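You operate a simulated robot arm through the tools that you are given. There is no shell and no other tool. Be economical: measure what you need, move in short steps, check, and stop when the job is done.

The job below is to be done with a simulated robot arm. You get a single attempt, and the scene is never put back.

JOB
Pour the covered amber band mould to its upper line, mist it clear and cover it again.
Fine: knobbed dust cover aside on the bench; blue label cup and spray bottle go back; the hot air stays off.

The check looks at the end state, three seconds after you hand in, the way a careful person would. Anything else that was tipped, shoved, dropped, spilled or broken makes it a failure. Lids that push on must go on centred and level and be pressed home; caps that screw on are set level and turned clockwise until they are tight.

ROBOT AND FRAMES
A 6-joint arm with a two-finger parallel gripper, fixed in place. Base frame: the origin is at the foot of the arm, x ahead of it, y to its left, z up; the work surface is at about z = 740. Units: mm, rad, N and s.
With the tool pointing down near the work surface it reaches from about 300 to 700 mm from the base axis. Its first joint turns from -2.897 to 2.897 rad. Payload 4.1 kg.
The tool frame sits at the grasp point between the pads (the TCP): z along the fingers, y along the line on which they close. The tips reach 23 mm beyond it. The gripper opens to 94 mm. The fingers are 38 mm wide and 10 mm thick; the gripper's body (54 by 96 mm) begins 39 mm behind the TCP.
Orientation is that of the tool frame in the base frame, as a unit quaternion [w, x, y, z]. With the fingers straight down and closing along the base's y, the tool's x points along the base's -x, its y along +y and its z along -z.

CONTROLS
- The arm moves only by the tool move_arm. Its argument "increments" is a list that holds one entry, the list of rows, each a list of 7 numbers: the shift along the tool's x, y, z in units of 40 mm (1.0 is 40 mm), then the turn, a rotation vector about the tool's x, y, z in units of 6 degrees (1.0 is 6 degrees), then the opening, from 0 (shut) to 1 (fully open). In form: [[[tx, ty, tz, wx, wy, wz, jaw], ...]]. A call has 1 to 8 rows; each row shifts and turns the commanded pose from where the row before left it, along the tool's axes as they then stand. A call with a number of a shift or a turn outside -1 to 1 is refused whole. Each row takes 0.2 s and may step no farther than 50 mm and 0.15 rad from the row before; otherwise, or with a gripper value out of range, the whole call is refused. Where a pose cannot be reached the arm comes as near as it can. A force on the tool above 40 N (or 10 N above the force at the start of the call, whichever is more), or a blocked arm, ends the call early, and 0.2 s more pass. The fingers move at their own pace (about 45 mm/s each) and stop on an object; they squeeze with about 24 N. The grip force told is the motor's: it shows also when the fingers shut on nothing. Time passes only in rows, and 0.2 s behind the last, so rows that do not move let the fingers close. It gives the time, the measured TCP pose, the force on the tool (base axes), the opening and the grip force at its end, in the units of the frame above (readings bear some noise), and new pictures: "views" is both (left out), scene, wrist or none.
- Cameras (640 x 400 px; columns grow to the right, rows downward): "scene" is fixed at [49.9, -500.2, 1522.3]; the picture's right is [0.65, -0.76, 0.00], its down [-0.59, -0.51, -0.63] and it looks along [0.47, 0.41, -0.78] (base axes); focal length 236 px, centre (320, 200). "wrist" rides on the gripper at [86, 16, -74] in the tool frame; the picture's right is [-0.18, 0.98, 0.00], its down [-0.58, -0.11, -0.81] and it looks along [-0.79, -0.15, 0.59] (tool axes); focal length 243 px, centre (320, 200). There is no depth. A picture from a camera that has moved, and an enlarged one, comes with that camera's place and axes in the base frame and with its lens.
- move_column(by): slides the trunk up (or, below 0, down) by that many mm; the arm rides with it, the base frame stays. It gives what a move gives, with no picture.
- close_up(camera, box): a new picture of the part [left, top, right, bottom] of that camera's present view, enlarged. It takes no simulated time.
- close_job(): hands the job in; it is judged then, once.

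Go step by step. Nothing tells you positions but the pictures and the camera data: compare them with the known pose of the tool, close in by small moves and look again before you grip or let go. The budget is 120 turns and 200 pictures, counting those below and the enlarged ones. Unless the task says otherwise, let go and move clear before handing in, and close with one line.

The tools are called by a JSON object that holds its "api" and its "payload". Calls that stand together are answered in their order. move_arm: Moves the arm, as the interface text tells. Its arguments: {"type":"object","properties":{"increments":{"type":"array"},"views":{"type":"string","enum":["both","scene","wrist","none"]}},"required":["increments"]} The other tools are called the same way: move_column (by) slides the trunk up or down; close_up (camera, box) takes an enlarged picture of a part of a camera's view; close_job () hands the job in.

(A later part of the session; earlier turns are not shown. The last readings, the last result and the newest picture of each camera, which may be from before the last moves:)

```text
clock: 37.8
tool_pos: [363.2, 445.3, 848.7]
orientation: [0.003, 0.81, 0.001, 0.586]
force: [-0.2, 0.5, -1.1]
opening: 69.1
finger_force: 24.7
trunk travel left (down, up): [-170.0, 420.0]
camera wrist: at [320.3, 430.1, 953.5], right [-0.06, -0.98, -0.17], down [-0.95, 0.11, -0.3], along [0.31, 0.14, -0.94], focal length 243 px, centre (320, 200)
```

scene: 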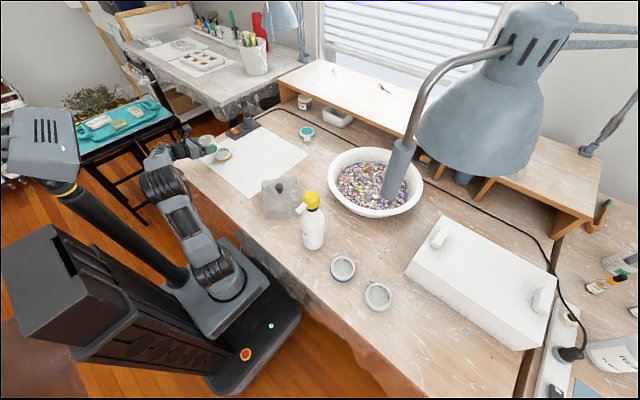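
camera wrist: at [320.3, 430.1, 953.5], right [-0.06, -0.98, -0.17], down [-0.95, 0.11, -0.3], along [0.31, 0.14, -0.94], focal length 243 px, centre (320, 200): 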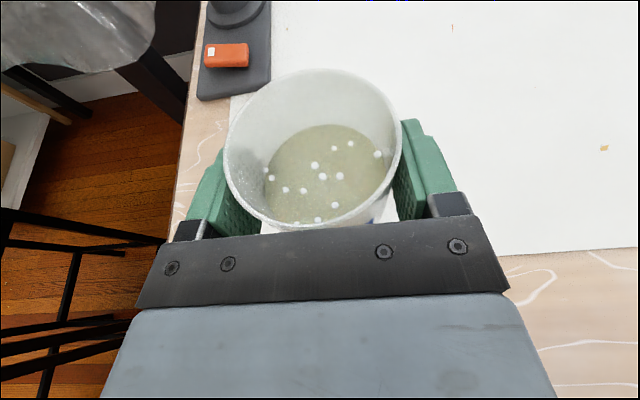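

The cup sits beside and above the mould. Begin tilting toward it by 30°, then look.

{"api": "move_arm", "payload": {"increments": [[[0, 0, 0, 0, -0.6, 0, 0.5], [0, 0, 0, 0, -0.9, 0, 0.5], [0, 0, 0, 0, -0.9, 0, 0.5], [0, 0, 0, 0, -0.9, 0, 0.5], [0, 0, 0, 0, -0.9, 0, 0.5], [0, 0, 0, 0, -0.6, 0, 0.5]]], "views": "both"}}

{"api": "close_up", "payload": {"camera": "scene", "box": [184, 125, 264, 175]}}

```text
clock: 39.2
tool_pos: [364.3, 444.2, 848.6]
orientation: [0.002, 0.931, 0.002, 0.366]
force: [-0.3, -0.1, -1.6]
opening: 69.0
finger_force: 24.2
trunk travel left (down, up): [-170.0, 420.0]
camera wrist: at [376.5, 429.6, 960.7], right [-0.13, -0.98, -0.12], down [-0.97, 0.11, 0.19], along [-0.18, 0.14, -0.97], focal length 243 px, centre (320, 200)
```

scene: 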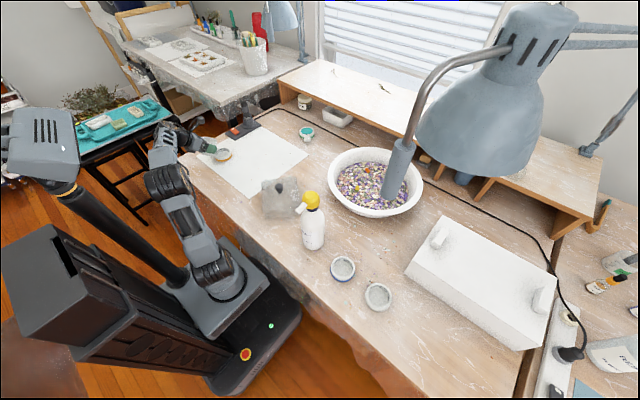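
wrist: 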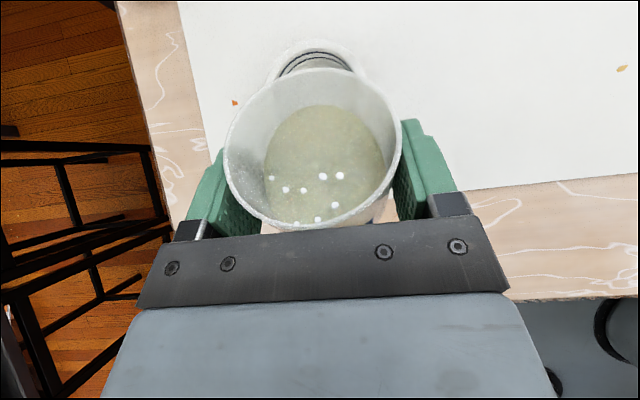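

```text
8.00 times, centred on (224, 150) of scene
camera zoom: at [49.9, -500.2, 1522.3], right [0.65, -0.76, 0.0], down [-0.59, -0.51, -0.63], along [0.47, 0.41, -0.78], focal length 1888 px, centre (1088, 600)
```

zoom: 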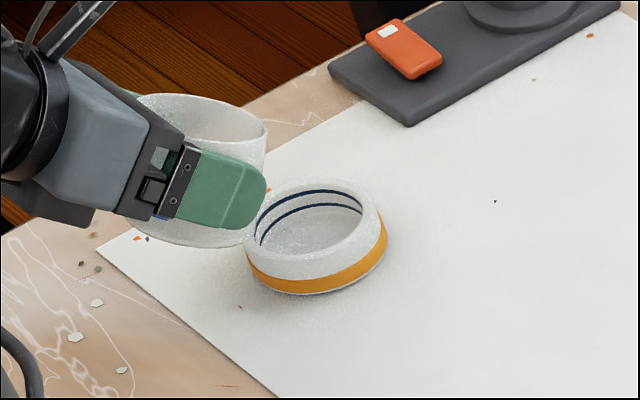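

Both views are good. Lower slightly and tilt another 9°.

{"api": "move_arm", "payload": {"increments": [[[-0.11, 0, 0.07, 0, -0.5, 0, 0.5], [-0.11, 0, 0.07, 0, -0.5, 0, 0.5], [-0.11, 0, 0.07, 0, -0.5, 0, 0.5], [0, 0, 0, 0, 0, 0, 0.5]]], "views": "wrist"}}

{"api": "close_up", "payload": {"camera": "scene", "box": [184, 125, 264, 175]}}

```text
clock: 40.2
tool_pos: [360.1, 444.3, 833.5]
orientation: [0.003, 0.957, -0.001, 0.291]
force: [0.1, -0.3, -1.1]
opening: 68.9
finger_force: 23.8
trunk travel left (down, up): [-170.0, 420.0]
camera wrist: at [389.5, 429.7, 942.6], right [-0.15, -0.98, -0.1], down [-0.93, 0.11, 0.34], along [-0.33, 0.14, -0.93], focal length 243 px, centre (320, 200)
```

wrist: 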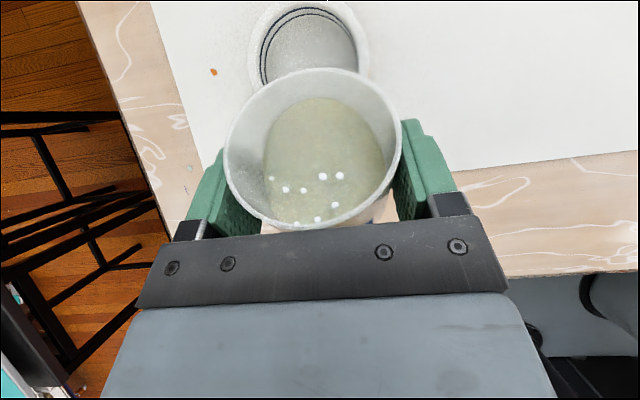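

```text
8.00 times, centred on (224, 150) of scene
camera zoom: at [49.9, -500.2, 1522.3], right [0.65, -0.76, 0.0], down [-0.59, -0.51, -0.63], along [0.47, 0.41, -0.78], focal length 1888 px, centre (1088, 600)
```

zoom: 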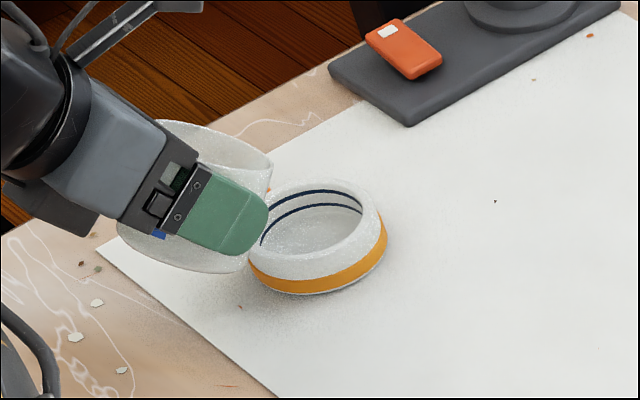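

{"api": "move_arm", "payload": {"increments": [[[-0.05, 0, 0.05, 0, -0.5, 0, 0.5], [-0.05, 0, 0.05, 0, -0.5, 0, 0.5], [0, 0, 0, 0, 0, 0, 0.5]]], "views": "wrist"}}

{"api": "close_up", "payload": {"camera": "scene", "box": [184, 125, 264, 175]}}

```text
clock: 41.0
tool_pos: [357.1, 443.9, 827.3]
orientation: [0.002, 0.97, 0.0, 0.242]
force: [0.8, 0.4, -1.7]
opening: 68.9
finger_force: 24.3
trunk travel left (down, up): [-170.0, 420.0]
camera wrist: at [399.3, 430.1, 933.1], right [-0.16, -0.98, -0.08], down [-0.89, 0.11, 0.44], along [-0.42, 0.14, -0.89], focal length 243 px, centre (320, 200)
```

wrist: 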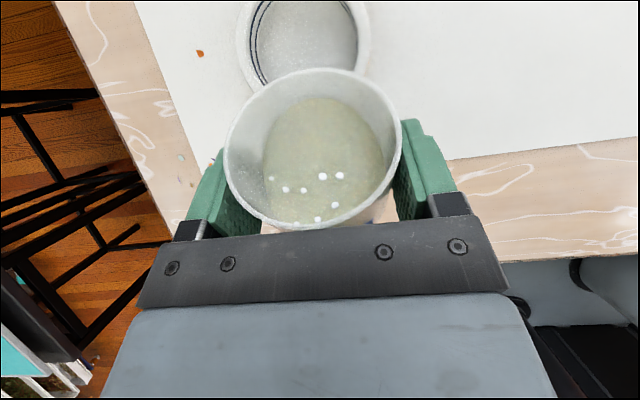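

```text
8.00 times, centred on (224, 150) of scene
camera zoom: at [49.9, -500.2, 1522.3], right [0.65, -0.76, 0.0], down [-0.59, -0.51, -0.63], along [0.47, 0.41, -0.78], focal length 1888 px, centre (1088, 600)
```

zoom: 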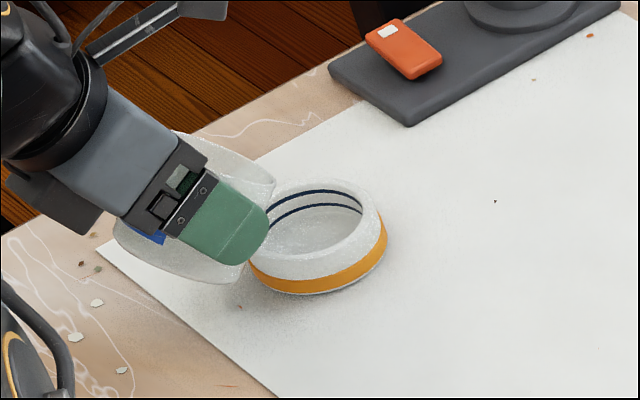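

{"api": "move_arm", "payload": {"increments": [[[0.06, -0.09, 0.06, 0, -0.5, 0, 0.5], [0, 0, 0, 0, -0.3, 0, 0.5], [0, 0, 0, 0, 0, 0, 0.5]]], "views": "wrist"}}

{"api": "close_up", "payload": {"camera": "scene", "box": [184, 125, 264, 175]}}

```text
clock: 41.8
tool_pos: [360.4, 447.5, 827.0]
orientation: [0.001, 0.98, 0.001, 0.201]
force: [-0.6, -0.1, -2.1]
opening: 68.8
finger_force: 23.6
trunk travel left (down, up): [-170.0, 420.0]
camera wrist: at [411.1, 432.8, 928.9], right [-0.17, -0.98, -0.07], down [-0.85, 0.11, 0.51], along [-0.5, 0.14, -0.86], focal length 243 px, centre (320, 200)
```

wrist: 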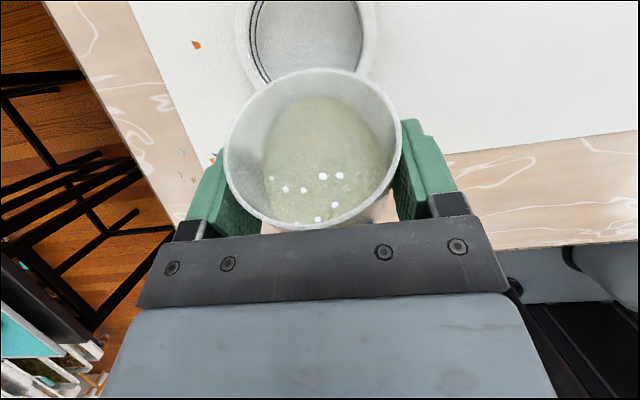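

```text
8.00 times, centred on (224, 150) of scene
camera zoom: at [49.9, -500.2, 1522.3], right [0.65, -0.76, 0.0], down [-0.59, -0.51, -0.63], along [0.47, 0.41, -0.78], focal length 1888 px, centre (1088, 600)
```

zoom: 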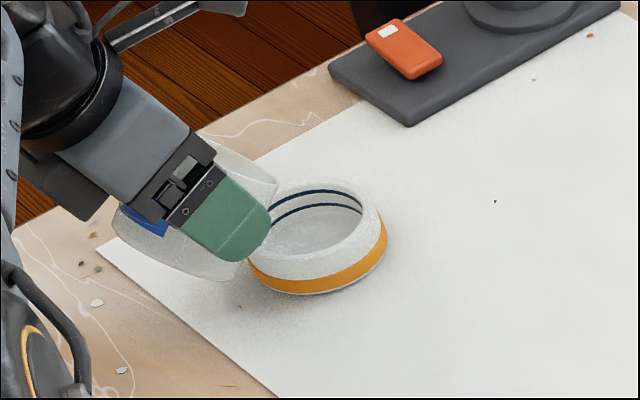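

{"api": "move_arm", "payload": {"increments": [[[0, 0, 0, 0, -0.5, 0, 0.5], [0, 0, 0, 0, -0.2, 0, 0.5]]], "views": "wrist"}}

{"api": "close_up", "payload": {"camera": "scene", "box": [184, 125, 264, 175]}}

```text
clock: 42.4
tool_pos: [360.0, 449.1, 827.1]
orientation: [0.002, 0.986, 0.001, 0.164]
force: [-0.1, -0.6, -1.7]
opening: 68.7
finger_force: 24.1
trunk travel left (down, up): [-170.0, 420.0]
camera wrist: at [417.7, 433.8, 925.0], right [-0.17, -0.98, -0.06], down [-0.81, 0.11, 0.57], along [-0.56, 0.15, -0.82], focal length 243 px, centre (320, 200)
```

wrist: 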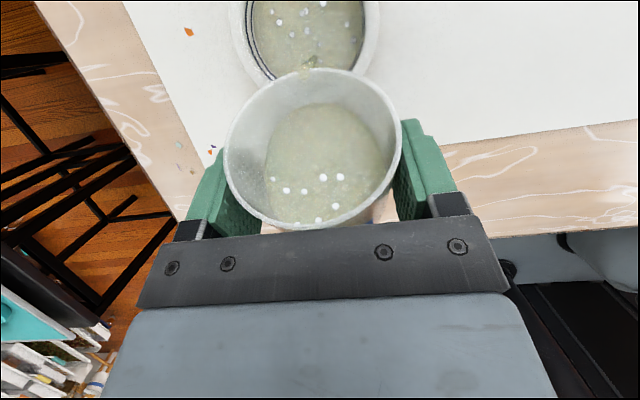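

```text
8.00 times, centred on (224, 150) of scene
camera zoom: at [49.9, -500.2, 1522.3], right [0.65, -0.76, 0.0], down [-0.59, -0.51, -0.63], along [0.47, 0.41, -0.78], focal length 1888 px, centre (1088, 600)
```

zoom: 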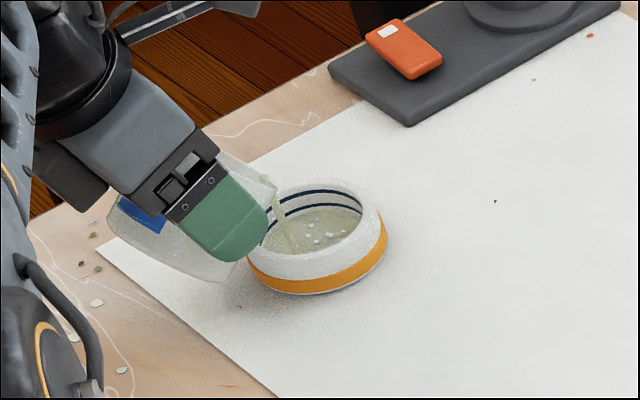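

It is pouring into the mould. Hold briefly and zoom on the level.

{"api": "move_arm", "payload": {"increments": [[[0, 0, 0, 0, 0, 0, 0.5]]], "views": "none"}}

{"api": "close_up", "payload": {"camera": "scene", "box": [210, 142, 236, 165]}}

{"api": "close_up", "payload": {"camera": "wrist", "box": [210, 0, 400, 110]}}

```text
clock: 42.8
tool_pos: [360.5, 447.6, 827.5]
orientation: [0.001, 0.986, 0.0, 0.165]
force: [0.3, -0.1, -1.8]
opening: 68.8
finger_force: 23.9
trunk travel left (down, up): [-170.0, 420.0]
```

```text
16.00 times, centred on (223, 154) of scene
camera zoom: at [49.9, -500.2, 1522.3], right [0.65, -0.76, 0.0], down [-0.59, -0.51, -0.63], along [0.47, 0.41, -0.78], focal length 3776 px, centre (1872, 944)
```

zoom: 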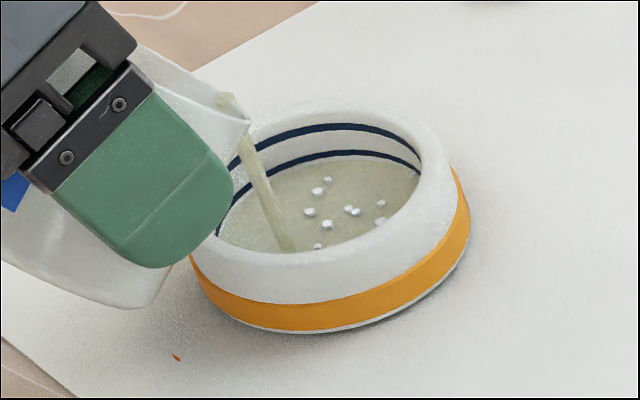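

```text
3.37 times, centred on (305, 55) of wrist
camera zoom: at [417.8, 433.9, 925.0], right [-0.17, -0.98, -0.06], down [-0.81, 0.11, 0.57], along [-0.56, 0.15, -0.82], focal length 817 px, centre (370, 688)
```

zoom: 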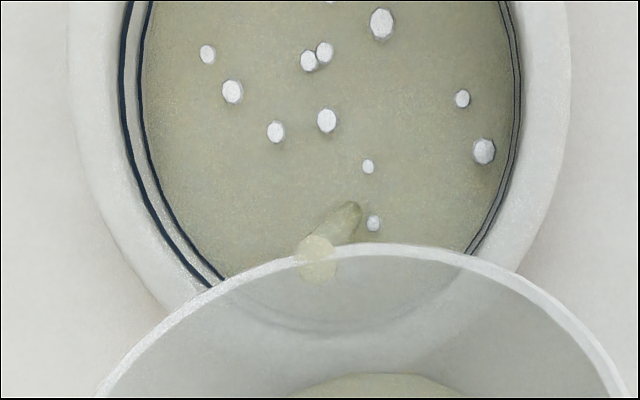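

Level is at the lower line already. Ease back 2° to slow the stream and look again.

{"api": "move_arm", "payload": {"increments": [[[0, 0, 0, 0, 0.35, 0, 0.5]]], "views": "none"}}

{"api": "close_up", "payload": {"camera": "scene", "box": [210, 142, 236, 165]}}

```text
clock: 43.2
tool_pos: [360.1, 448.6, 827.9]
orientation: [0.002, 0.983, 0.0, 0.184]
force: [0.7, -1.1, -1.6]
opening: 69.1
finger_force: 23.8
trunk travel left (down, up): [-170.0, 420.0]
```

```text
16.00 times, centred on (223, 154) of scene
camera zoom: at [49.9, -500.2, 1522.3], right [0.65, -0.76, 0.0], down [-0.59, -0.51, -0.63], along [0.47, 0.41, -0.78], focal length 3776 px, centre (1872, 944)
```

zoom: 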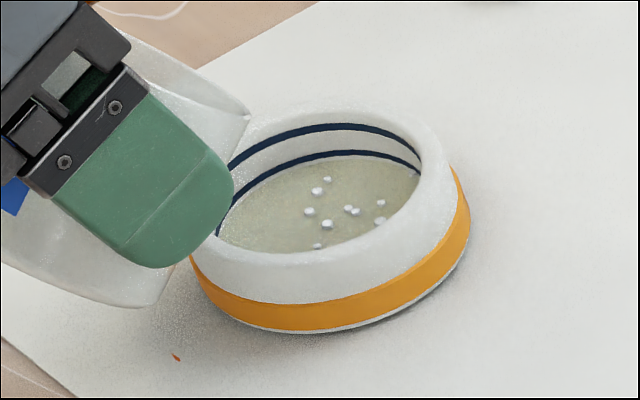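

Flow stopped with the level just at the lower line. Tilt forward again in small steps.

{"api": "move_arm", "payload": {"increments": [[[0, 0, 0, 0, -0.35, 0, 0.5], [0, 0, 0, 0, -0.15, 0, 0.5]]], "views": "none"}}

{"api": "close_up", "payload": {"camera": "scene", "box": [210, 142, 236, 165]}}

```text
clock: 43.8
tool_pos: [359.2, 446.9, 826.6]
orientation: [0.002, 0.987, 0.0, 0.158]
force: [-0.5, 0.3, -0.9]
opening: 69.0
finger_force: 23.8
trunk travel left (down, up): [-170.0, 420.0]
```

```text
16.00 times, centred on (223, 154) of scene
camera zoom: at [49.9, -500.2, 1522.3], right [0.65, -0.76, 0.0], down [-0.59, -0.51, -0.63], along [0.47, 0.41, -0.78], focal length 3776 px, centre (1872, 944)
```

zoom: 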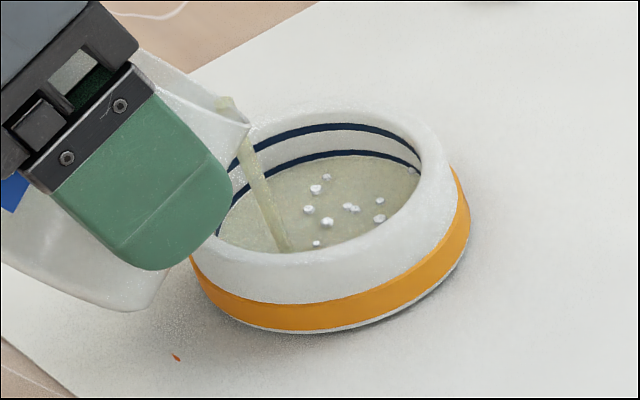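

Slow, steady stream. Hold half a second.

{"api": "move_arm", "payload": {"increments": [[[0, 0, 0, 0, 0, 0, 0.5], [0, 0, 0, 0, 0, 0, 0.5]]], "views": "none"}}

{"api": "close_up", "payload": {"camera": "scene", "box": [210, 142, 236, 165]}}

```text
clock: 44.4
tool_pos: [359.0, 447.1, 827.3]
orientation: [0.002, 0.987, 0.001, 0.158]
force: [0.3, 0.2, -1.5]
opening: 68.8
finger_force: 24.0
trunk travel left (down, up): [-170.0, 420.0]
```

```text
16.00 times, centred on (223, 154) of scene
camera zoom: at [49.9, -500.2, 1522.3], right [0.65, -0.76, 0.0], down [-0.59, -0.51, -0.63], along [0.47, 0.41, -0.78], focal length 3776 px, centre (1872, 944)
```

zoom: 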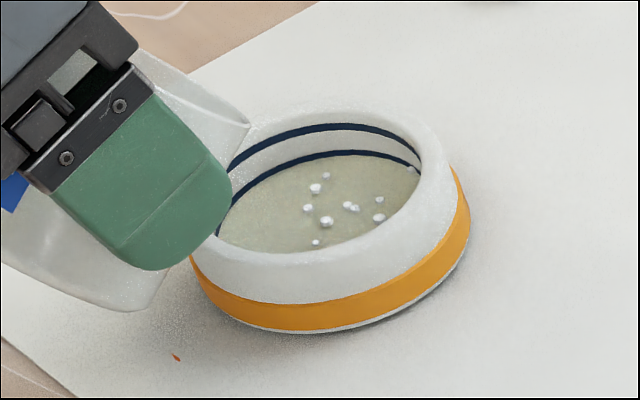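

The flow stops on its own at each tilt, so I can step up safely: 2° more and wait.

{"api": "move_arm", "payload": {"increments": [[[0, 0, 0, 0, -0.33, 0, 0.5], [0, 0, 0, 0, 0, 0, 0.5], [0, 0, 0, 0, 0, 0, 0.5], [0, 0, 0, 0, 0, 0, 0.5]]], "views": "none"}}

{"api": "close_up", "payload": {"camera": "scene", "box": [210, 142, 236, 165]}}

```text
clock: 45.4
tool_pos: [359.1, 448.6, 827.6]
orientation: [0.002, 0.99, 0.0, 0.14]
force: [0.7, -0.1, -0.4]
opening: 68.9
finger_force: 24.5
trunk travel left (down, up): [-170.0, 420.0]
```

```text
16.00 times, centred on (223, 154) of scene
camera zoom: at [49.9, -500.2, 1522.3], right [0.65, -0.76, 0.0], down [-0.59, -0.51, -0.63], along [0.47, 0.41, -0.78], focal length 3776 px, centre (1872, 944)
```

zoom: 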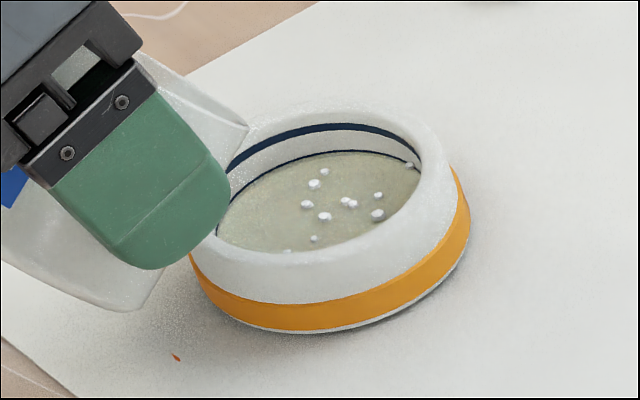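

{"api": "move_arm", "payload": {"increments": [[[0, 0, 0, 0, -0.35, 0, 0.5], [0, 0, 0, 0, -0.35, 0, 0.5], [0, 0, 0, 0, 0, 0, 0.5], [0, 0, 0, 0, 0, 0, 0.5], [0, 0, 0, 0, 0, 0, 0.5]]], "views": "none"}}

{"api": "close_up", "payload": {"camera": "scene", "box": [210, 142, 236, 165]}}

```text
clock: 46.6
tool_pos: [359.2, 447.7, 827.6]
orientation: [0.002, 0.995, 0.0, 0.103]
force: [-0.6, 0.0, -0.8]
opening: 69.0
finger_force: 24.1
trunk travel left (down, up): [-170.0, 420.0]
```

```text
16.00 times, centred on (223, 154) of scene
camera zoom: at [49.9, -500.2, 1522.3], right [0.65, -0.76, 0.0], down [-0.59, -0.51, -0.63], along [0.47, 0.41, -0.78], focal length 3776 px, centre (1872, 944)
```

zoom: 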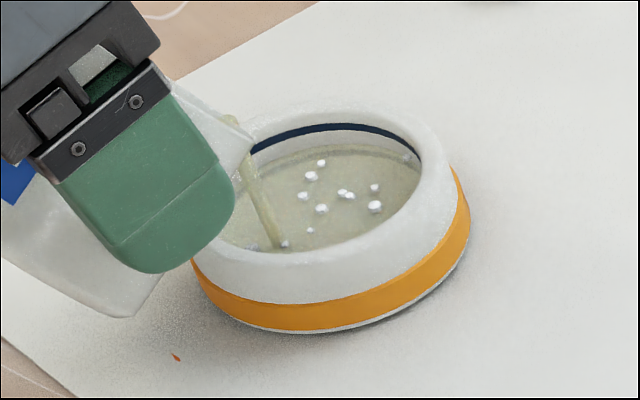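

{"api": "move_arm", "payload": {"increments": [[[0, 0, 0, 0, 0, 0, 0.5], [0, 0, 0, 0, 0, 0, 0.5]]], "views": "none"}}

{"api": "close_up", "payload": {"camera": "scene", "box": [210, 142, 236, 165]}}

```text
clock: 47.2
tool_pos: [359.1, 447.8, 826.7]
orientation: [0.002, 0.995, 0.001, 0.104]
force: [-0.6, 0.7, -1.4]
opening: 68.7
finger_force: 23.3
trunk travel left (down, up): [-170.0, 420.0]
```

```text
16.00 times, centred on (223, 154) of scene
camera zoom: at [49.9, -500.2, 1522.3], right [0.65, -0.76, 0.0], down [-0.59, -0.51, -0.63], along [0.47, 0.41, -0.78], focal length 3776 px, centre (1872, 944)
```

zoom: 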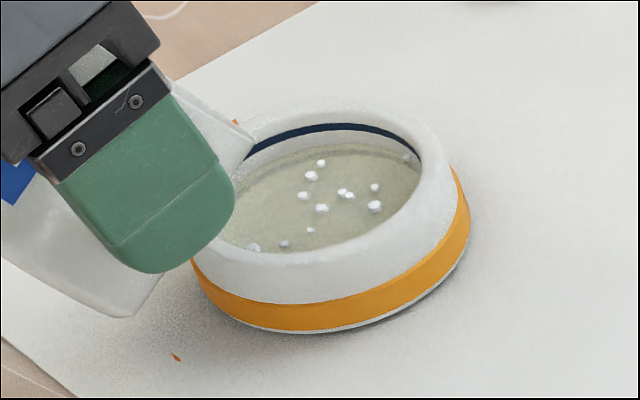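

{"api": "move_arm", "payload": {"increments": [[[0, 0, 0, 0, -0.35, 0, 0.5], [0, 0, 0, 0, -0.35, 0, 0.5], [0, 0, 0, 0, -0.2, 0, 0.5], [0, 0, 0, 0, 0, 0, 0.5], [0, 0, 0, 0, 0, 0, 0.5], [0, 0, 0, 0, 0, 0, 0.5]]], "views": "none"}}

{"api": "close_up", "payload": {"camera": "scene", "box": [210, 142, 236, 165]}}

{"api": "close_up", "payload": {"camera": "wrist", "box": [210, 0, 400, 110]}}

```text
clock: 48.6
tool_pos: [360.9, 447.9, 827.7]
orientation: [0.002, 0.998, 0.0, 0.056]
force: [-0.4, -0.2, -0.9]
opening: 68.6
finger_force: 24.3
trunk travel left (down, up): [-170.0, 420.0]
```

```text
16.00 times, centred on (223, 154) of scene
camera zoom: at [49.9, -500.2, 1522.3], right [0.65, -0.76, 0.0], down [-0.59, -0.51, -0.63], along [0.47, 0.41, -0.78], focal length 3776 px, centre (1872, 944)
```

zoom: 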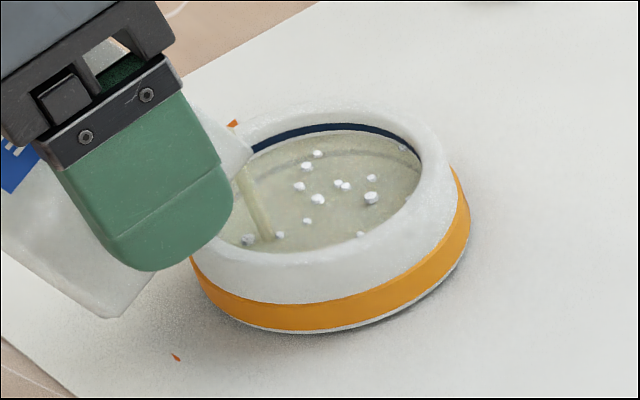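

```text
3.37 times, centred on (305, 55) of wrist
camera zoom: at [437.7, 432.5, 910.4], right [-0.18, -0.98, -0.02], down [-0.67, 0.11, 0.73], along [-0.72, 0.15, -0.68], focal length 817 px, centre (370, 688)
```

zoom: 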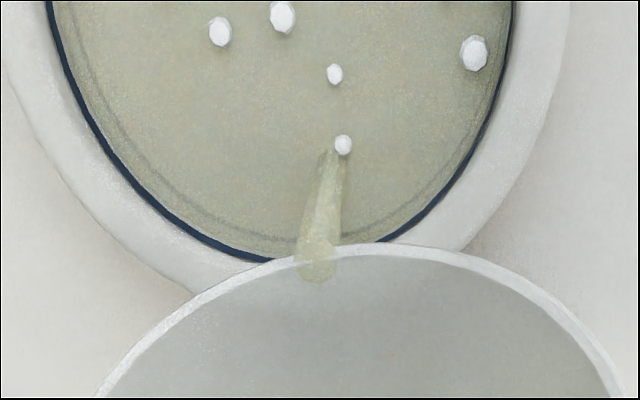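

The surface is reaching the lower edge of the upper line; hold a moment and re-check.

{"api": "move_arm", "payload": {"increments": [[[0, 0, 0, 0, 0, 0, 0.5]]], "views": "none"}}

{"api": "close_up", "payload": {"camera": "scene", "box": [216, 144, 230, 154]}}

```text
clock: 49.0
tool_pos: [360.8, 447.6, 828.1]
orientation: [0.002, 0.998, 0.0, 0.057]
force: [0.1, -0.9, -1.0]
opening: 69.0
finger_force: 24.2
trunk travel left (down, up): [-170.0, 420.0]
```

```text
16.00 times, centred on (223, 149) of scene
camera zoom: at [49.9, -500.2, 1522.3], right [0.65, -0.76, 0.0], down [-0.59, -0.51, -0.63], along [0.47, 0.41, -0.78], focal length 3776 px, centre (1872, 1016)
```

zoom: 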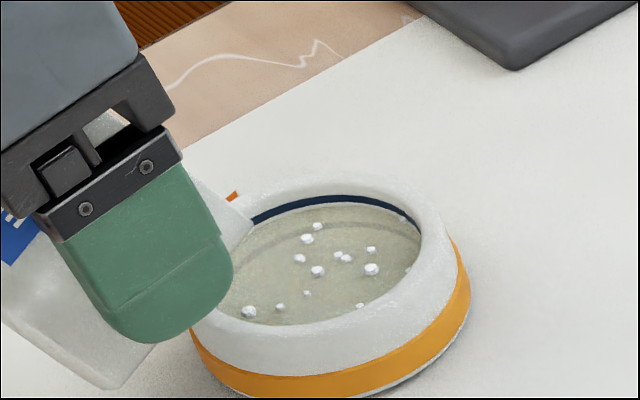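

A touch more to bring the surface to the middle of the line.

{"api": "move_arm", "payload": {"increments": [[[0, 0, 0, 0, -0.25, 0, 0.5], [0, 0, 0, 0, 0, 0, 0.5], [0, 0, 0, 0, 0, 0, 0.5], [0, 0, 0, 0, 0, 0, 0.5]]], "views": "none"}}

{"api": "close_up", "payload": {"camera": "scene", "box": [216, 144, 230, 154]}}

```text
clock: 50.0
tool_pos: [360.1, 447.3, 829.3]
orientation: [0.002, 0.999, 0.0, 0.043]
force: [0.3, -1.0, -0.7]
opening: 68.8
finger_force: 24.1
trunk travel left (down, up): [-170.0, 420.0]
```

```text
16.00 times, centred on (223, 149) of scene
camera zoom: at [49.9, -500.2, 1522.3], right [0.65, -0.76, 0.0], down [-0.59, -0.51, -0.63], along [0.47, 0.41, -0.78], focal length 3776 px, centre (1872, 1016)
```

zoom: 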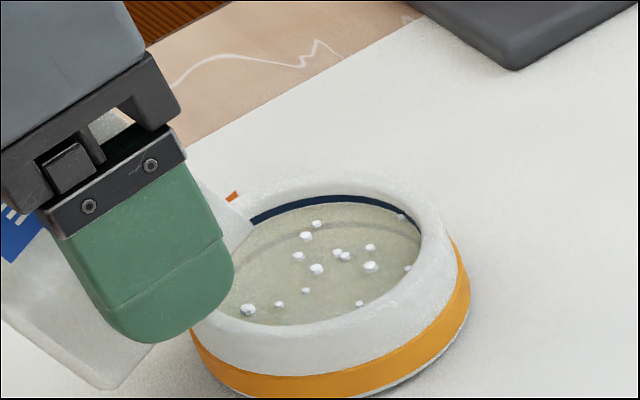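

{"api": "move_arm", "payload": {"increments": [[[0, 0, 0, 0, -0.15, 0, 0.5], [0, 0, 0, 0, 0, 0, 0.5], [0, 0, 0, 0, 0, 0, 0.5]]], "views": "none"}}

{"api": "close_up", "payload": {"camera": "wrist", "box": [210, 0, 400, 110]}}

{"api": "close_up", "payload": {"camera": "scene", "box": [219, 146, 229, 152]}}

```text
clock: 50.8
tool_pos: [361.0, 447.1, 828.1]
orientation: [0.002, 0.999, 0.0, 0.035]
force: [-0.7, 0.3, -1.0]
opening: 68.9
finger_force: 24.1
trunk travel left (down, up): [-170.0, 420.0]
```

```text
3.37 times, centred on (305, 55) of wrist
camera zoom: at [441.3, 432.4, 907.9], right [-0.18, -0.98, -0.01], down [-0.64, 0.11, 0.76], along [-0.75, 0.15, -0.65], focal length 817 px, centre (370, 688)
```

zoom: 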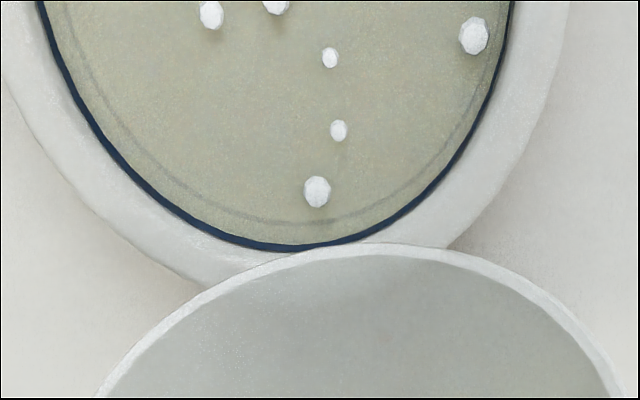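

```text
16.00 times, centred on (224, 149) of scene
camera zoom: at [49.9, -500.2, 1522.3], right [0.65, -0.76, 0.0], down [-0.59, -0.51, -0.63], along [0.47, 0.41, -0.78], focal length 3776 px, centre (1856, 1016)
```

zoom: 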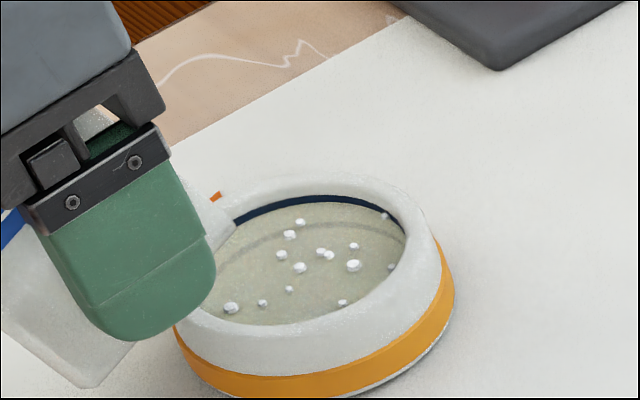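

Level is on the upper line. Tilt back upright while rising a bit.

{"api": "move_arm", "payload": {"increments": [[[0, 0, 0, 0, 0.94, 0, 0.5], [0, 0, 0, 0, 0.94, 0, 0.5], [0.04, 0, -0.145, 0, 0.94, 0, 0.5], [0.054, 0, -0.14, 0, 0.94, 0, 0.5], [0.066, 0, -0.135, 0, 0.94, 0, 0.5], [0.08, 0, -0.127, 0, 0.94, 0, 0.5], [0.092, 0, -0.118, 0, 0.94, 0, 0.5], [0.1, 0, -0.11, 0, 0.94, 0, 0.5]]], "views": "none"}}

{"api": "move_arm", "payload": {"increments": [[[0, 0, 0, 0, 0.94, 0, 0.5], [0, 0, 0, 0, 0.94, 0, 0.5], [0, 0, 0, 0, 0.94, 0, 0.5], [0, 0, 0, 0, 0.85, 0, 0.5], [0, 0, 0, 0, 0, 0, 0.5]]], "views": "both"}}

{"api": "close_up", "payload": {"camera": "scene", "box": [200, 140, 240, 165]}}

```text
clock: 52.6
tool_pos: [359.7, 445.8, 862.8]
orientation: [0.002, 0.909, 0.001, 0.417]
force: [0.3, 0.1, -0.6]
opening: 68.7
finger_force: 24.5
trunk travel left (down, up): [-170.0, 420.0]
```

```text
clock: 53.8
tool_pos: [360.5, 446.2, 862.7]
orientation: [0.001, 0.812, 0.001, 0.583]
force: [-0.1, 0.6, -0.4]
opening: 68.9
finger_force: 23.7
trunk travel left (down, up): [-170.0, 420.0]
camera wrist: at [318.3, 432.3, 967.7], right [-0.06, -0.98, -0.17], down [-0.95, 0.11, -0.29], along [0.31, 0.15, -0.94], focal length 243 px, centre (320, 200)
```

scene: 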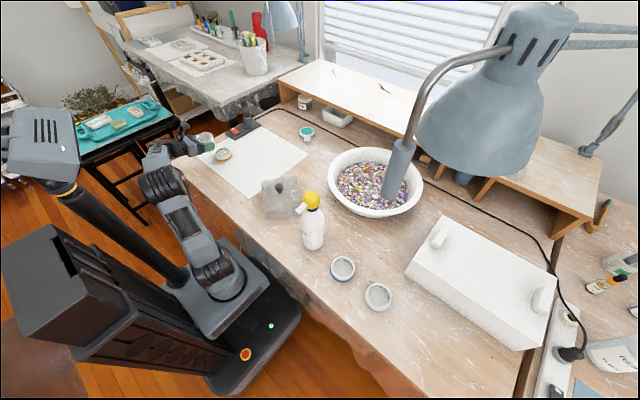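
wrist: 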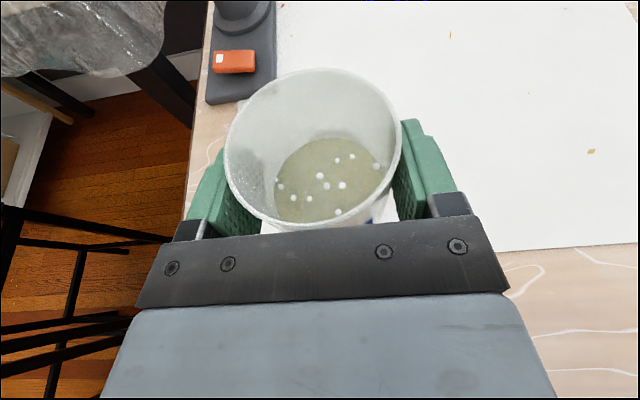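

```text
16.00 times, centred on (220, 152) of scene
camera zoom: at [49.9, -500.2, 1522.3], right [0.65, -0.76, 0.0], down [-0.59, -0.51, -0.63], along [0.47, 0.41, -0.78], focal length 3776 px, centre (1920, 960)
```

zoom: 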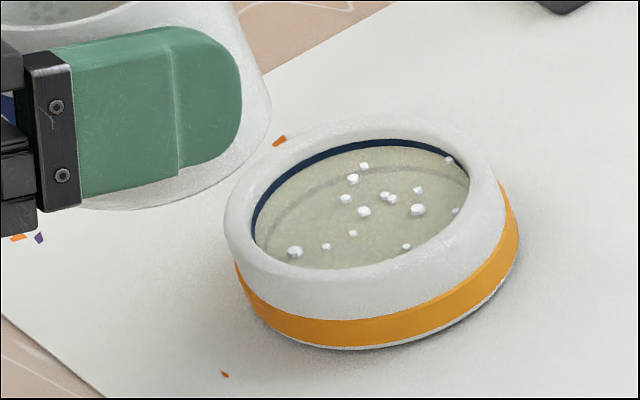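

Mould filled to the upper line. Carry the cup back to its spot.

{"api": "move_arm", "payload": {"increments": [[[0, 0.3, 0.05, 0, 0.08, 0, 0.5], [0, 0.6, 0.12, 0, 0, 0, 0.5], [0, 0.75, 0.13, 0, 0, 0, 0.5], [-0.01, 0.75, 0.13, 0, 0, 0, 0.5], [-0.01, 0.75, 0.13, 0, 0, 0, 0.5], [-0.01, 0.75, 0.13, 0, 0, 0, 0.5], [-0.01, 0.7, 0.1, 0, 0, 0, 0.5], [0, 0.45, 0.09, 0, 0, 0, 0.5]]], "views": "none"}}

{"api": "move_arm", "payload": {"increments": [[[-0.4, 0.01, 0.13, 0, 0, 0, 0.5], [-0.5, 0, 0.16, 0, 0, 0, 0.5], [-0.4, 0, 0.13, 0, 0, 0, 0.5], [-0.2, 0, 0.06, 0, 0, 0, 0.5], [0, 0, 0, 0, 0, 0, 0.5]]], "views": "both"}}

```text
clock: 55.6
tool_pos: [393.6, 244.7, 851.8]
orientation: [0.001, 0.81, 0.001, 0.586]
force: [-0.5, 0.0, -0.9]
opening: 68.8
finger_force: 23.5
trunk travel left (down, up): [-170.0, 420.0]
```

```text
clock: 56.8
tool_pos: [392.8, 246.3, 789.1]
orientation: [0.001, 0.81, 0.001, 0.586]
force: [0.2, -0.1, -0.6]
opening: 68.9
finger_force: 24.0
trunk travel left (down, up): [-170.0, 420.0]
camera wrist: at [350.1, 231.0, 893.3], right [-0.06, -0.98, -0.17], down [-0.95, 0.11, -0.3], along [0.31, 0.15, -0.94], focal length 243 px, centre (320, 200)
```

scene: 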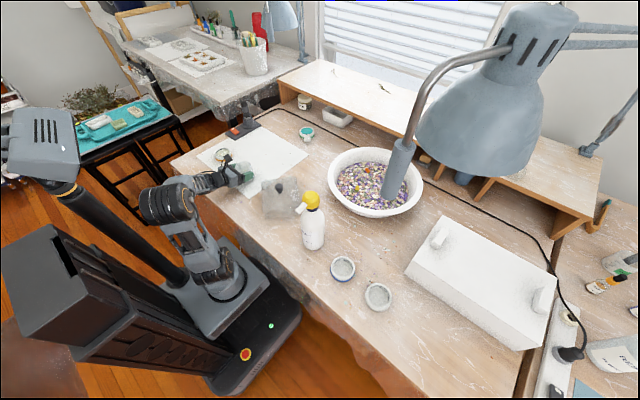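
wrist: 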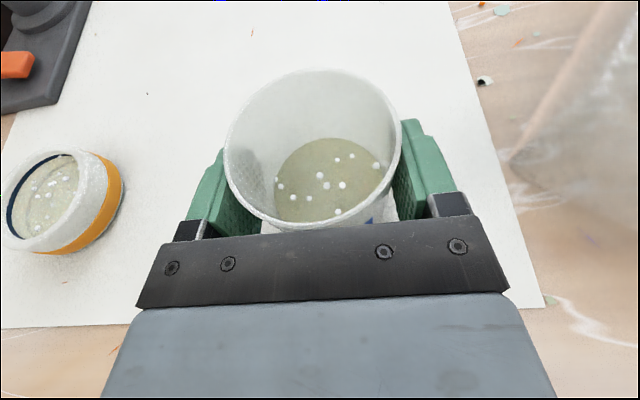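

{"api": "move_arm", "payload": {"increments": [[[-0.1, 0.06, 0.033, 0, 0, 0, 0.5], [-0.08, 0, 0.028, 0, 0, 0, 0.5], [-0.03, 0, 0.01, 0, 0, 0, 0.5], [0, 0, 0, 0, 0, 0, 0.5]]], "views": "none"}}

```text
clock: 57.8
tool_pos: [392.1, 242.5, 780.2]
orientation: [0.001, 0.81, 0.001, 0.586]
force: [0.8, 1.4, 6.4]
opening: 68.7
finger_force: 24.4
trunk travel left (down, up): [-170.0, 420.0]
```

Cup touches down. Open and back straight out.

{"api": "move_arm", "payload": {"increments": [[[0, 0, 0, 0, 0, 0, 0.85], [0, 0, 0, 0, 0, 0, 1], [0, 0, 0, 0, 0, 0, 1], [-0.15, 0, -0.47, 0, 0, 0, 1], [-0.3, 0, -0.92, 0, 0, 0, 1], [-0.3, 0, -0.92, 0, 0, 0, 1], [0, 0, 0, 0, 0, 0, 1]]], "views": "wrist"}}

{"api": "close_up", "payload": {"camera": "scene", "box": [190, 140, 290, 220]}}

```text
clock: 59.4
tool_pos: [294.4, 240.6, 781.2]
orientation: [0.002, 0.811, 0.0, 0.585]
force: [0.2, -0.7, 0.1]
opening: 94.0
finger_force: 0.1
trunk travel left (down, up): [-170.0, 420.0]
camera wrist: at [251.4, 227.0, 886.5], right [-0.06, -0.98, -0.17], down [-0.95, 0.11, -0.3], along [0.31, 0.14, -0.94], focal length 243 px, centre (320, 200)
```

wrist: 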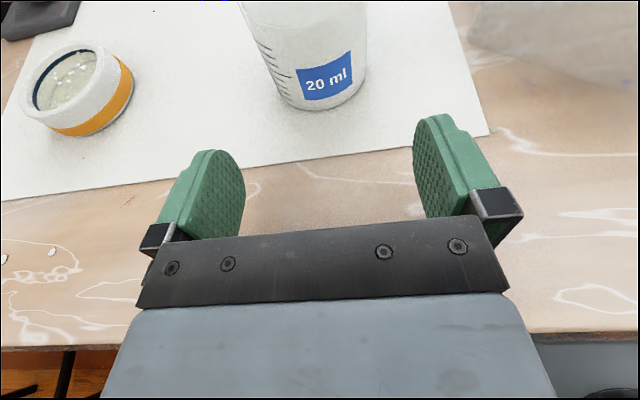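

```text
5.00 times, centred on (240, 180) of scene
camera zoom: at [49.9, -500.2, 1522.3], right [0.65, -0.76, 0.0], down [-0.59, -0.51, -0.63], along [0.47, 0.41, -0.78], focal length 1180 px, centre (720, 300)
```

zoom: 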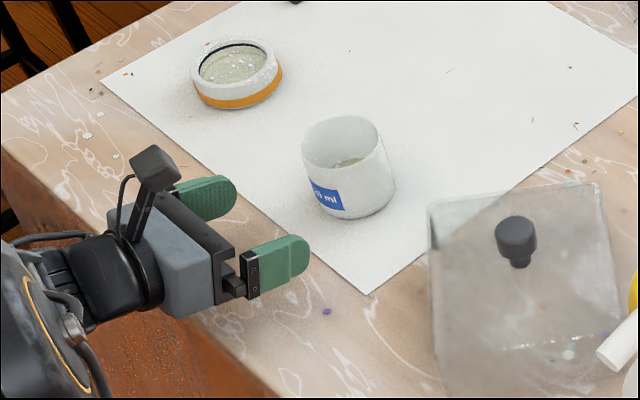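

Cup is back in place. Now the sprayer: raise the trunk and bring the hand round to look at it from above.

{"api": "move_column", "payload": {"by": 250}}

{"api": "move_arm", "payload": {"increments": [[[0, 0, 0, 0, -1, 0, 1], [0, 0, 0, 0, -1, 0, 1], [0, 0, 0, 0, -1, 0, 1], [0, 0, 0, 0, -1, 0, 1], [0, 0, 0, 0, -1, 0, 1], [0, 0, 0, 0, -1, 0, 1], [0, 0, 0, 0, -1, 0, 1], [0, 0, 0, 0, -1, 0, 1]]], "views": "none"}}

{"api": "close_up", "payload": {"camera": "scene", "box": [280, 180, 344, 220]}}

```text
clock: 62.0
tool_pos: [295.0, 242.3, 1031.6]
orientation: [0.002, 0.81, 0.001, 0.586]
force: [-0.6, 1.6, -0.8]
opening: 93.8
finger_force: 0.1
trunk travel left (down, up): [-420.0, 170.0]
```

```text
clock: 63.8
tool_pos: [295.1, 240.2, 1032.5]
orientation: [0.001, 0.979, 0.001, 0.204]
force: [0.8, 0.3, -0.3]
opening: 94.1
finger_force: 0.1
trunk travel left (down, up): [-420.0, 170.0]
```

```text
10.00 times, centred on (312, 200) of scene
camera zoom: at [49.9, -500.2, 1522.3], right [0.65, -0.76, 0.0], down [-0.59, -0.51, -0.63], along [0.47, 0.41, -0.78], focal length 2360 px, centre (400, 200)
```

zoom: 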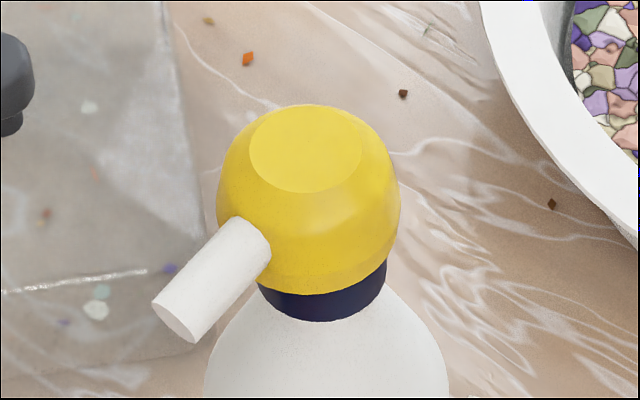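

The head is a yellow bulb with a nozzle toward −x. I'll level the tool downward and unwind the wrist back so the camera side faces the nozzle side.

{"api": "move_arm", "payload": {"increments": [[[0, 0, 0, 0, -1, 0, 1], [0, 0, 0, 0, -1, 0, 1], [0, 0, 0, 0, -1, 0, 1], [0, 0, -0.5, 0, -0.92, 0, 1], [0, 0, 0, 0, 0, 1, 1], [0, 0, 0, 0, 0, 1, 1], [0, 0, 0, 0, 0, 1, 1], [0, 0, 0, 0, 0, 1, 1]]], "views": "none"}}

{"api": "move_arm", "payload": {"increments": [[[0, 0, 0, 0, 0, 1, 1], [0, 0, 0, 0, 0, 1, 1], [0, 0, 0, 0, 0, 1, 1], [0, 0, 0, 0, 0, 1, 1], [0, 0, 0, 0, 0, 1, 1], [0, 0, 0, 0, 0, 1, 1], [0, 0, 0, 0, 0, 1, 1], [0, 0, 0, 0, 0, 1, 1]]], "views": "none"}}

{"api": "move_arm", "payload": {"increments": [[[0, 0, 0, 0, 0, 1, 1], [0, 0, 0, 0, 0, 1, 1], [0, 0, 0, 0, 0, 1, 1], [0, 0, 0, 0, 0, 1, 1], [0, 0, 0, 0, 0, 1, 1], [0, 0, 0, 0, 0, 1, 1], [0, 0, 0, 0, 0, 1, 1], [0, 0, 0, 0, 0, 1, 1]]], "views": "none"}}

{"api": "move_arm", "payload": {"increments": [[[0, 0, 0, 0, 0, 1, 1], [0, 0, 0, 0, 0, 1, 1], [0, 0, 0, 0, 0, 1, 1], [0, 0, 0, 0, 0, 1, 1], [0, 0, 0, 0, 0, 1, 1], [0, 0, 0, 0, 0, 1, 1], [0, 0, 0, 0, 0, 1, 1], [0, 0, 0, 0, 0, 1, 1]]], "views": "none"}}

```text
clock: 65.6
tool_pos: [292.9, 238.8, 1052.1]
orientation: [0.001, 0.978, -0.209, 0.002]
force: [-0.9, 0.3, 0.4]
opening: 94.0
finger_force: 0.1
trunk travel left (down, up): [-420.0, 170.0]
```

```text
clock: 67.4
tool_pos: [293.1, 240.2, 1053.6]
orientation: [0.001, 0.808, -0.589, 0.002]
force: [-0.4, -0.3, -0.1]
opening: 93.9
finger_force: 0.2
trunk travel left (down, up): [-420.0, 170.0]
```

```text
clock: 69.2
tool_pos: [292.2, 241.3, 1051.6]
orientation: [0.001, -0.499, 0.866, -0.003]
force: [-0.1, 0.0, -0.6]
opening: 94.2
finger_force: 0.0
trunk travel left (down, up): [-420.0, 170.0]
```

```text
clock: 71.0
tool_pos: [294.3, 241.1, 1051.3]
orientation: [0.002, -0.103, 0.995, -0.001]
force: [-0.3, -0.2, 0.3]
opening: 94.0
finger_force: 0.1
trunk travel left (down, up): [-420.0, 170.0]
```

{"api": "move_arm", "payload": {"increments": [[[-0.2, -0.97, -0.1, 0, 0, 1, 1], [-0.15, -0.98, -0.1, 0, 0, 0.97, 1], [-0.1, -1, -0.1, 0, 0, 0, 1], [-0.1, -1, -0.1, 0, 0, 0, 1], [-0.1, -1, -0.1, 0, 0, 0, 1], [-0.1, -1, -0.1, 0, 0, 0, 1], [-0.1, -1, 0, 0, 0, 0, 1], [-0.1, -1, 0, 0, 0, 0, 1]]], "views": "both"}}

```text
clock: 72.8
tool_pos: [344.9, -73.3, 1076.7]
orientation: [0.001, -0.001, 1.0, -0.002]
force: [0.1, 0.6, -0.1]
opening: 94.1
finger_force: 0.1
trunk travel left (down, up): [-420.0, 170.0]
camera wrist: at [256.6, -56.6, 1149.8], right [0.18, 0.98, 0.0], down [0.58, -0.1, 0.81], along [0.8, -0.15, -0.59], focal length 243 px, centre (320, 200)
```

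scene: 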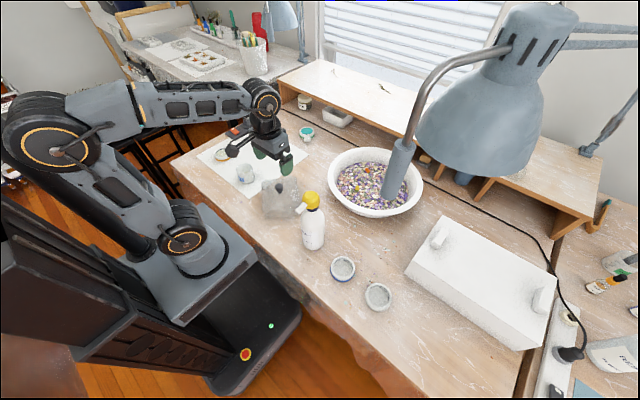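
wrist: 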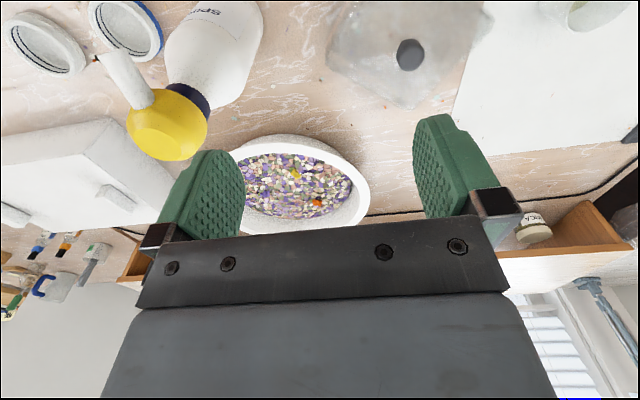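

{"api": "move_arm", "payload": {"increments": [[[-0.06, -0.78, 0, 0, 0, 0, 1], [-0.06, -0.78, 0, 0, 0, 0, 1], [-0.06, -0.78, 0, 0, 0, 0, 1], [-0.06, -0.78, 0, 0, 0, 0, 1], [0, 0, 0, 0, 0, 0, 1]]], "views": "wrist"}}

{"api": "close_up", "payload": {"camera": "scene", "box": [260, 150, 360, 230]}}

```text
clock: 74.0
tool_pos: [354.7, -199.2, 1077.2]
orientation: [0.002, -0.002, 1.0, -0.002]
force: [-0.1, -0.8, 0.8]
opening: 93.8
finger_force: 0.1
trunk travel left (down, up): [-420.0, 170.0]
camera wrist: at [267.2, -182.0, 1150.8], right [0.18, 0.98, 0.0], down [0.58, -0.1, 0.81], along [0.8, -0.15, -0.59], focal length 243 px, centre (320, 200)
```

wrist: 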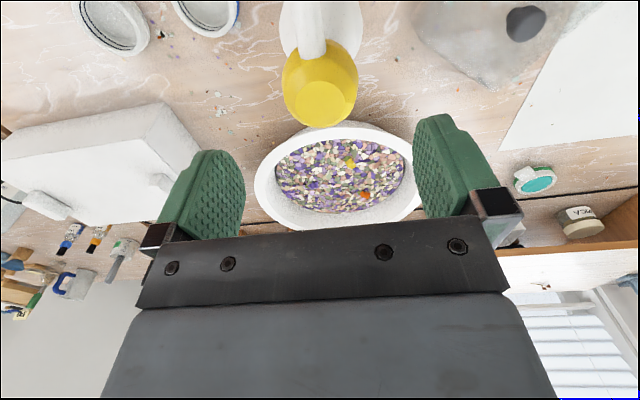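

```text
5.00 times, centred on (310, 190) of scene
camera zoom: at [49.9, -500.2, 1522.3], right [0.65, -0.76, 0.0], down [-0.59, -0.51, -0.63], along [0.47, 0.41, -0.78], focal length 1180 px, centre (370, 250)
```

zoom: 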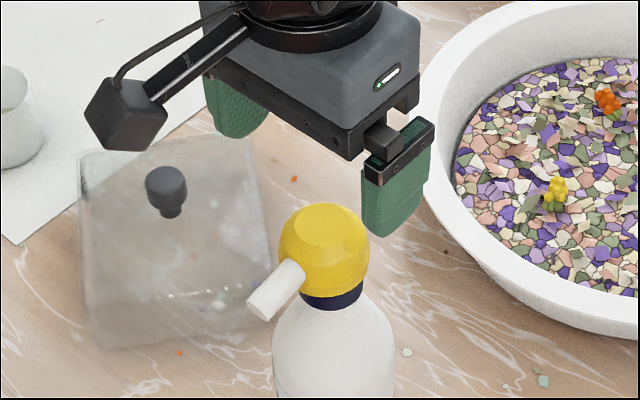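

Head centred between the fingers at about (354, -198, 986). Descend around it.

{"api": "move_arm", "payload": {"increments": [[[0, 0.03, 0.7, 0, 0, 0, 1], [0, 0, 0.7, 0, 0, 0, 1], [0, 0, 0.4, 0, 0, 0, 1], [0, 0, 0, 0, 0, 0, 1]]], "views": "wrist"}}

{"api": "close_up", "payload": {"camera": "scene", "box": [260, 150, 360, 230]}}

```text
clock: 75.0
tool_pos: [354.5, -196.8, 1005.4]
orientation: [0.002, -0.002, 1.0, -0.002]
force: [-0.4, -0.5, -0.2]
opening: 94.3
finger_force: 0.0
trunk travel left (down, up): [-420.0, 170.0]
camera wrist: at [267.9, -179.5, 1077.4], right [0.18, 0.98, 0.0], down [0.58, -0.1, 0.81], along [0.8, -0.15, -0.59], focal length 243 px, centre (320, 200)
```

wrist: 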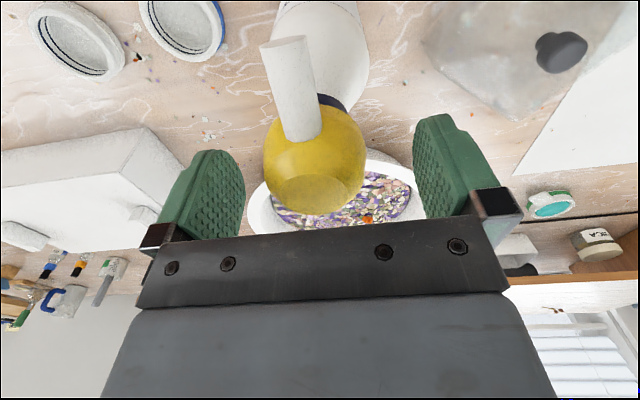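

```text
5.00 times, centred on (310, 190) of scene
camera zoom: at [49.9, -500.2, 1522.3], right [0.65, -0.76, 0.0], down [-0.59, -0.51, -0.63], along [0.47, 0.41, -0.78], focal length 1180 px, centre (370, 250)
```

zoom: 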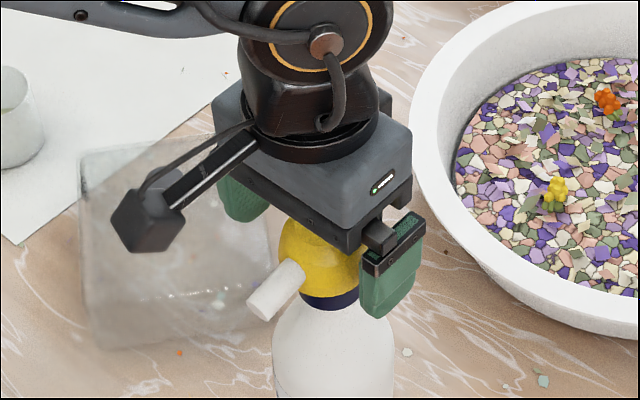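

{"api": "move_arm", "payload": {"increments": [[[0, 0, 0.3, 0, 0, 0, 1], [0, 0, 0.15, 0, 0, 0, 1], [0, 0, 0, 0, 0, 0, 0.7], [0, 0, 0, 0, 0, 0, 0.6]]], "views": "both"}}

```text
clock: 76.0
tool_pos: [355.2, -196.0, 986.6]
orientation: [0.002, -0.002, 1.0, -0.001]
force: [-0.2, -0.3, 0.2]
opening: 56.5
finger_force: 0.0
trunk travel left (down, up): [-420.0, 170.0]
camera wrist: at [268.2, -178.9, 1059.8], right [0.18, 0.98, 0.0], down [0.58, -0.1, 0.81], along [0.8, -0.15, -0.59], focal length 243 px, centre (320, 200)
```

scene: 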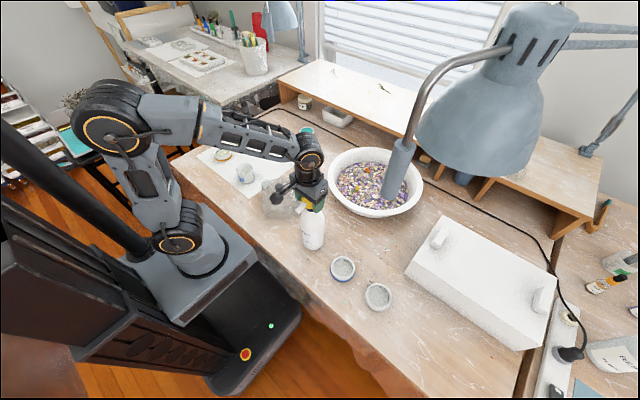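
wrist: 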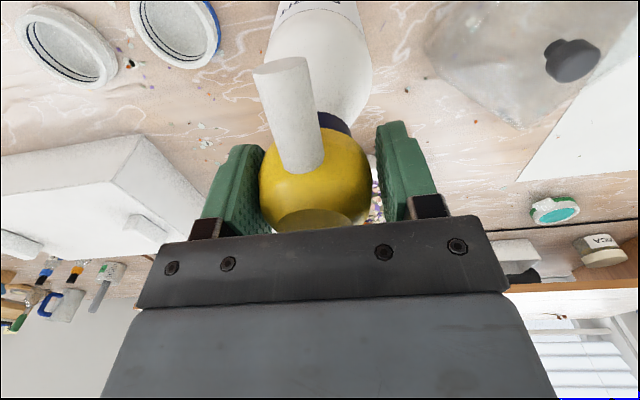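

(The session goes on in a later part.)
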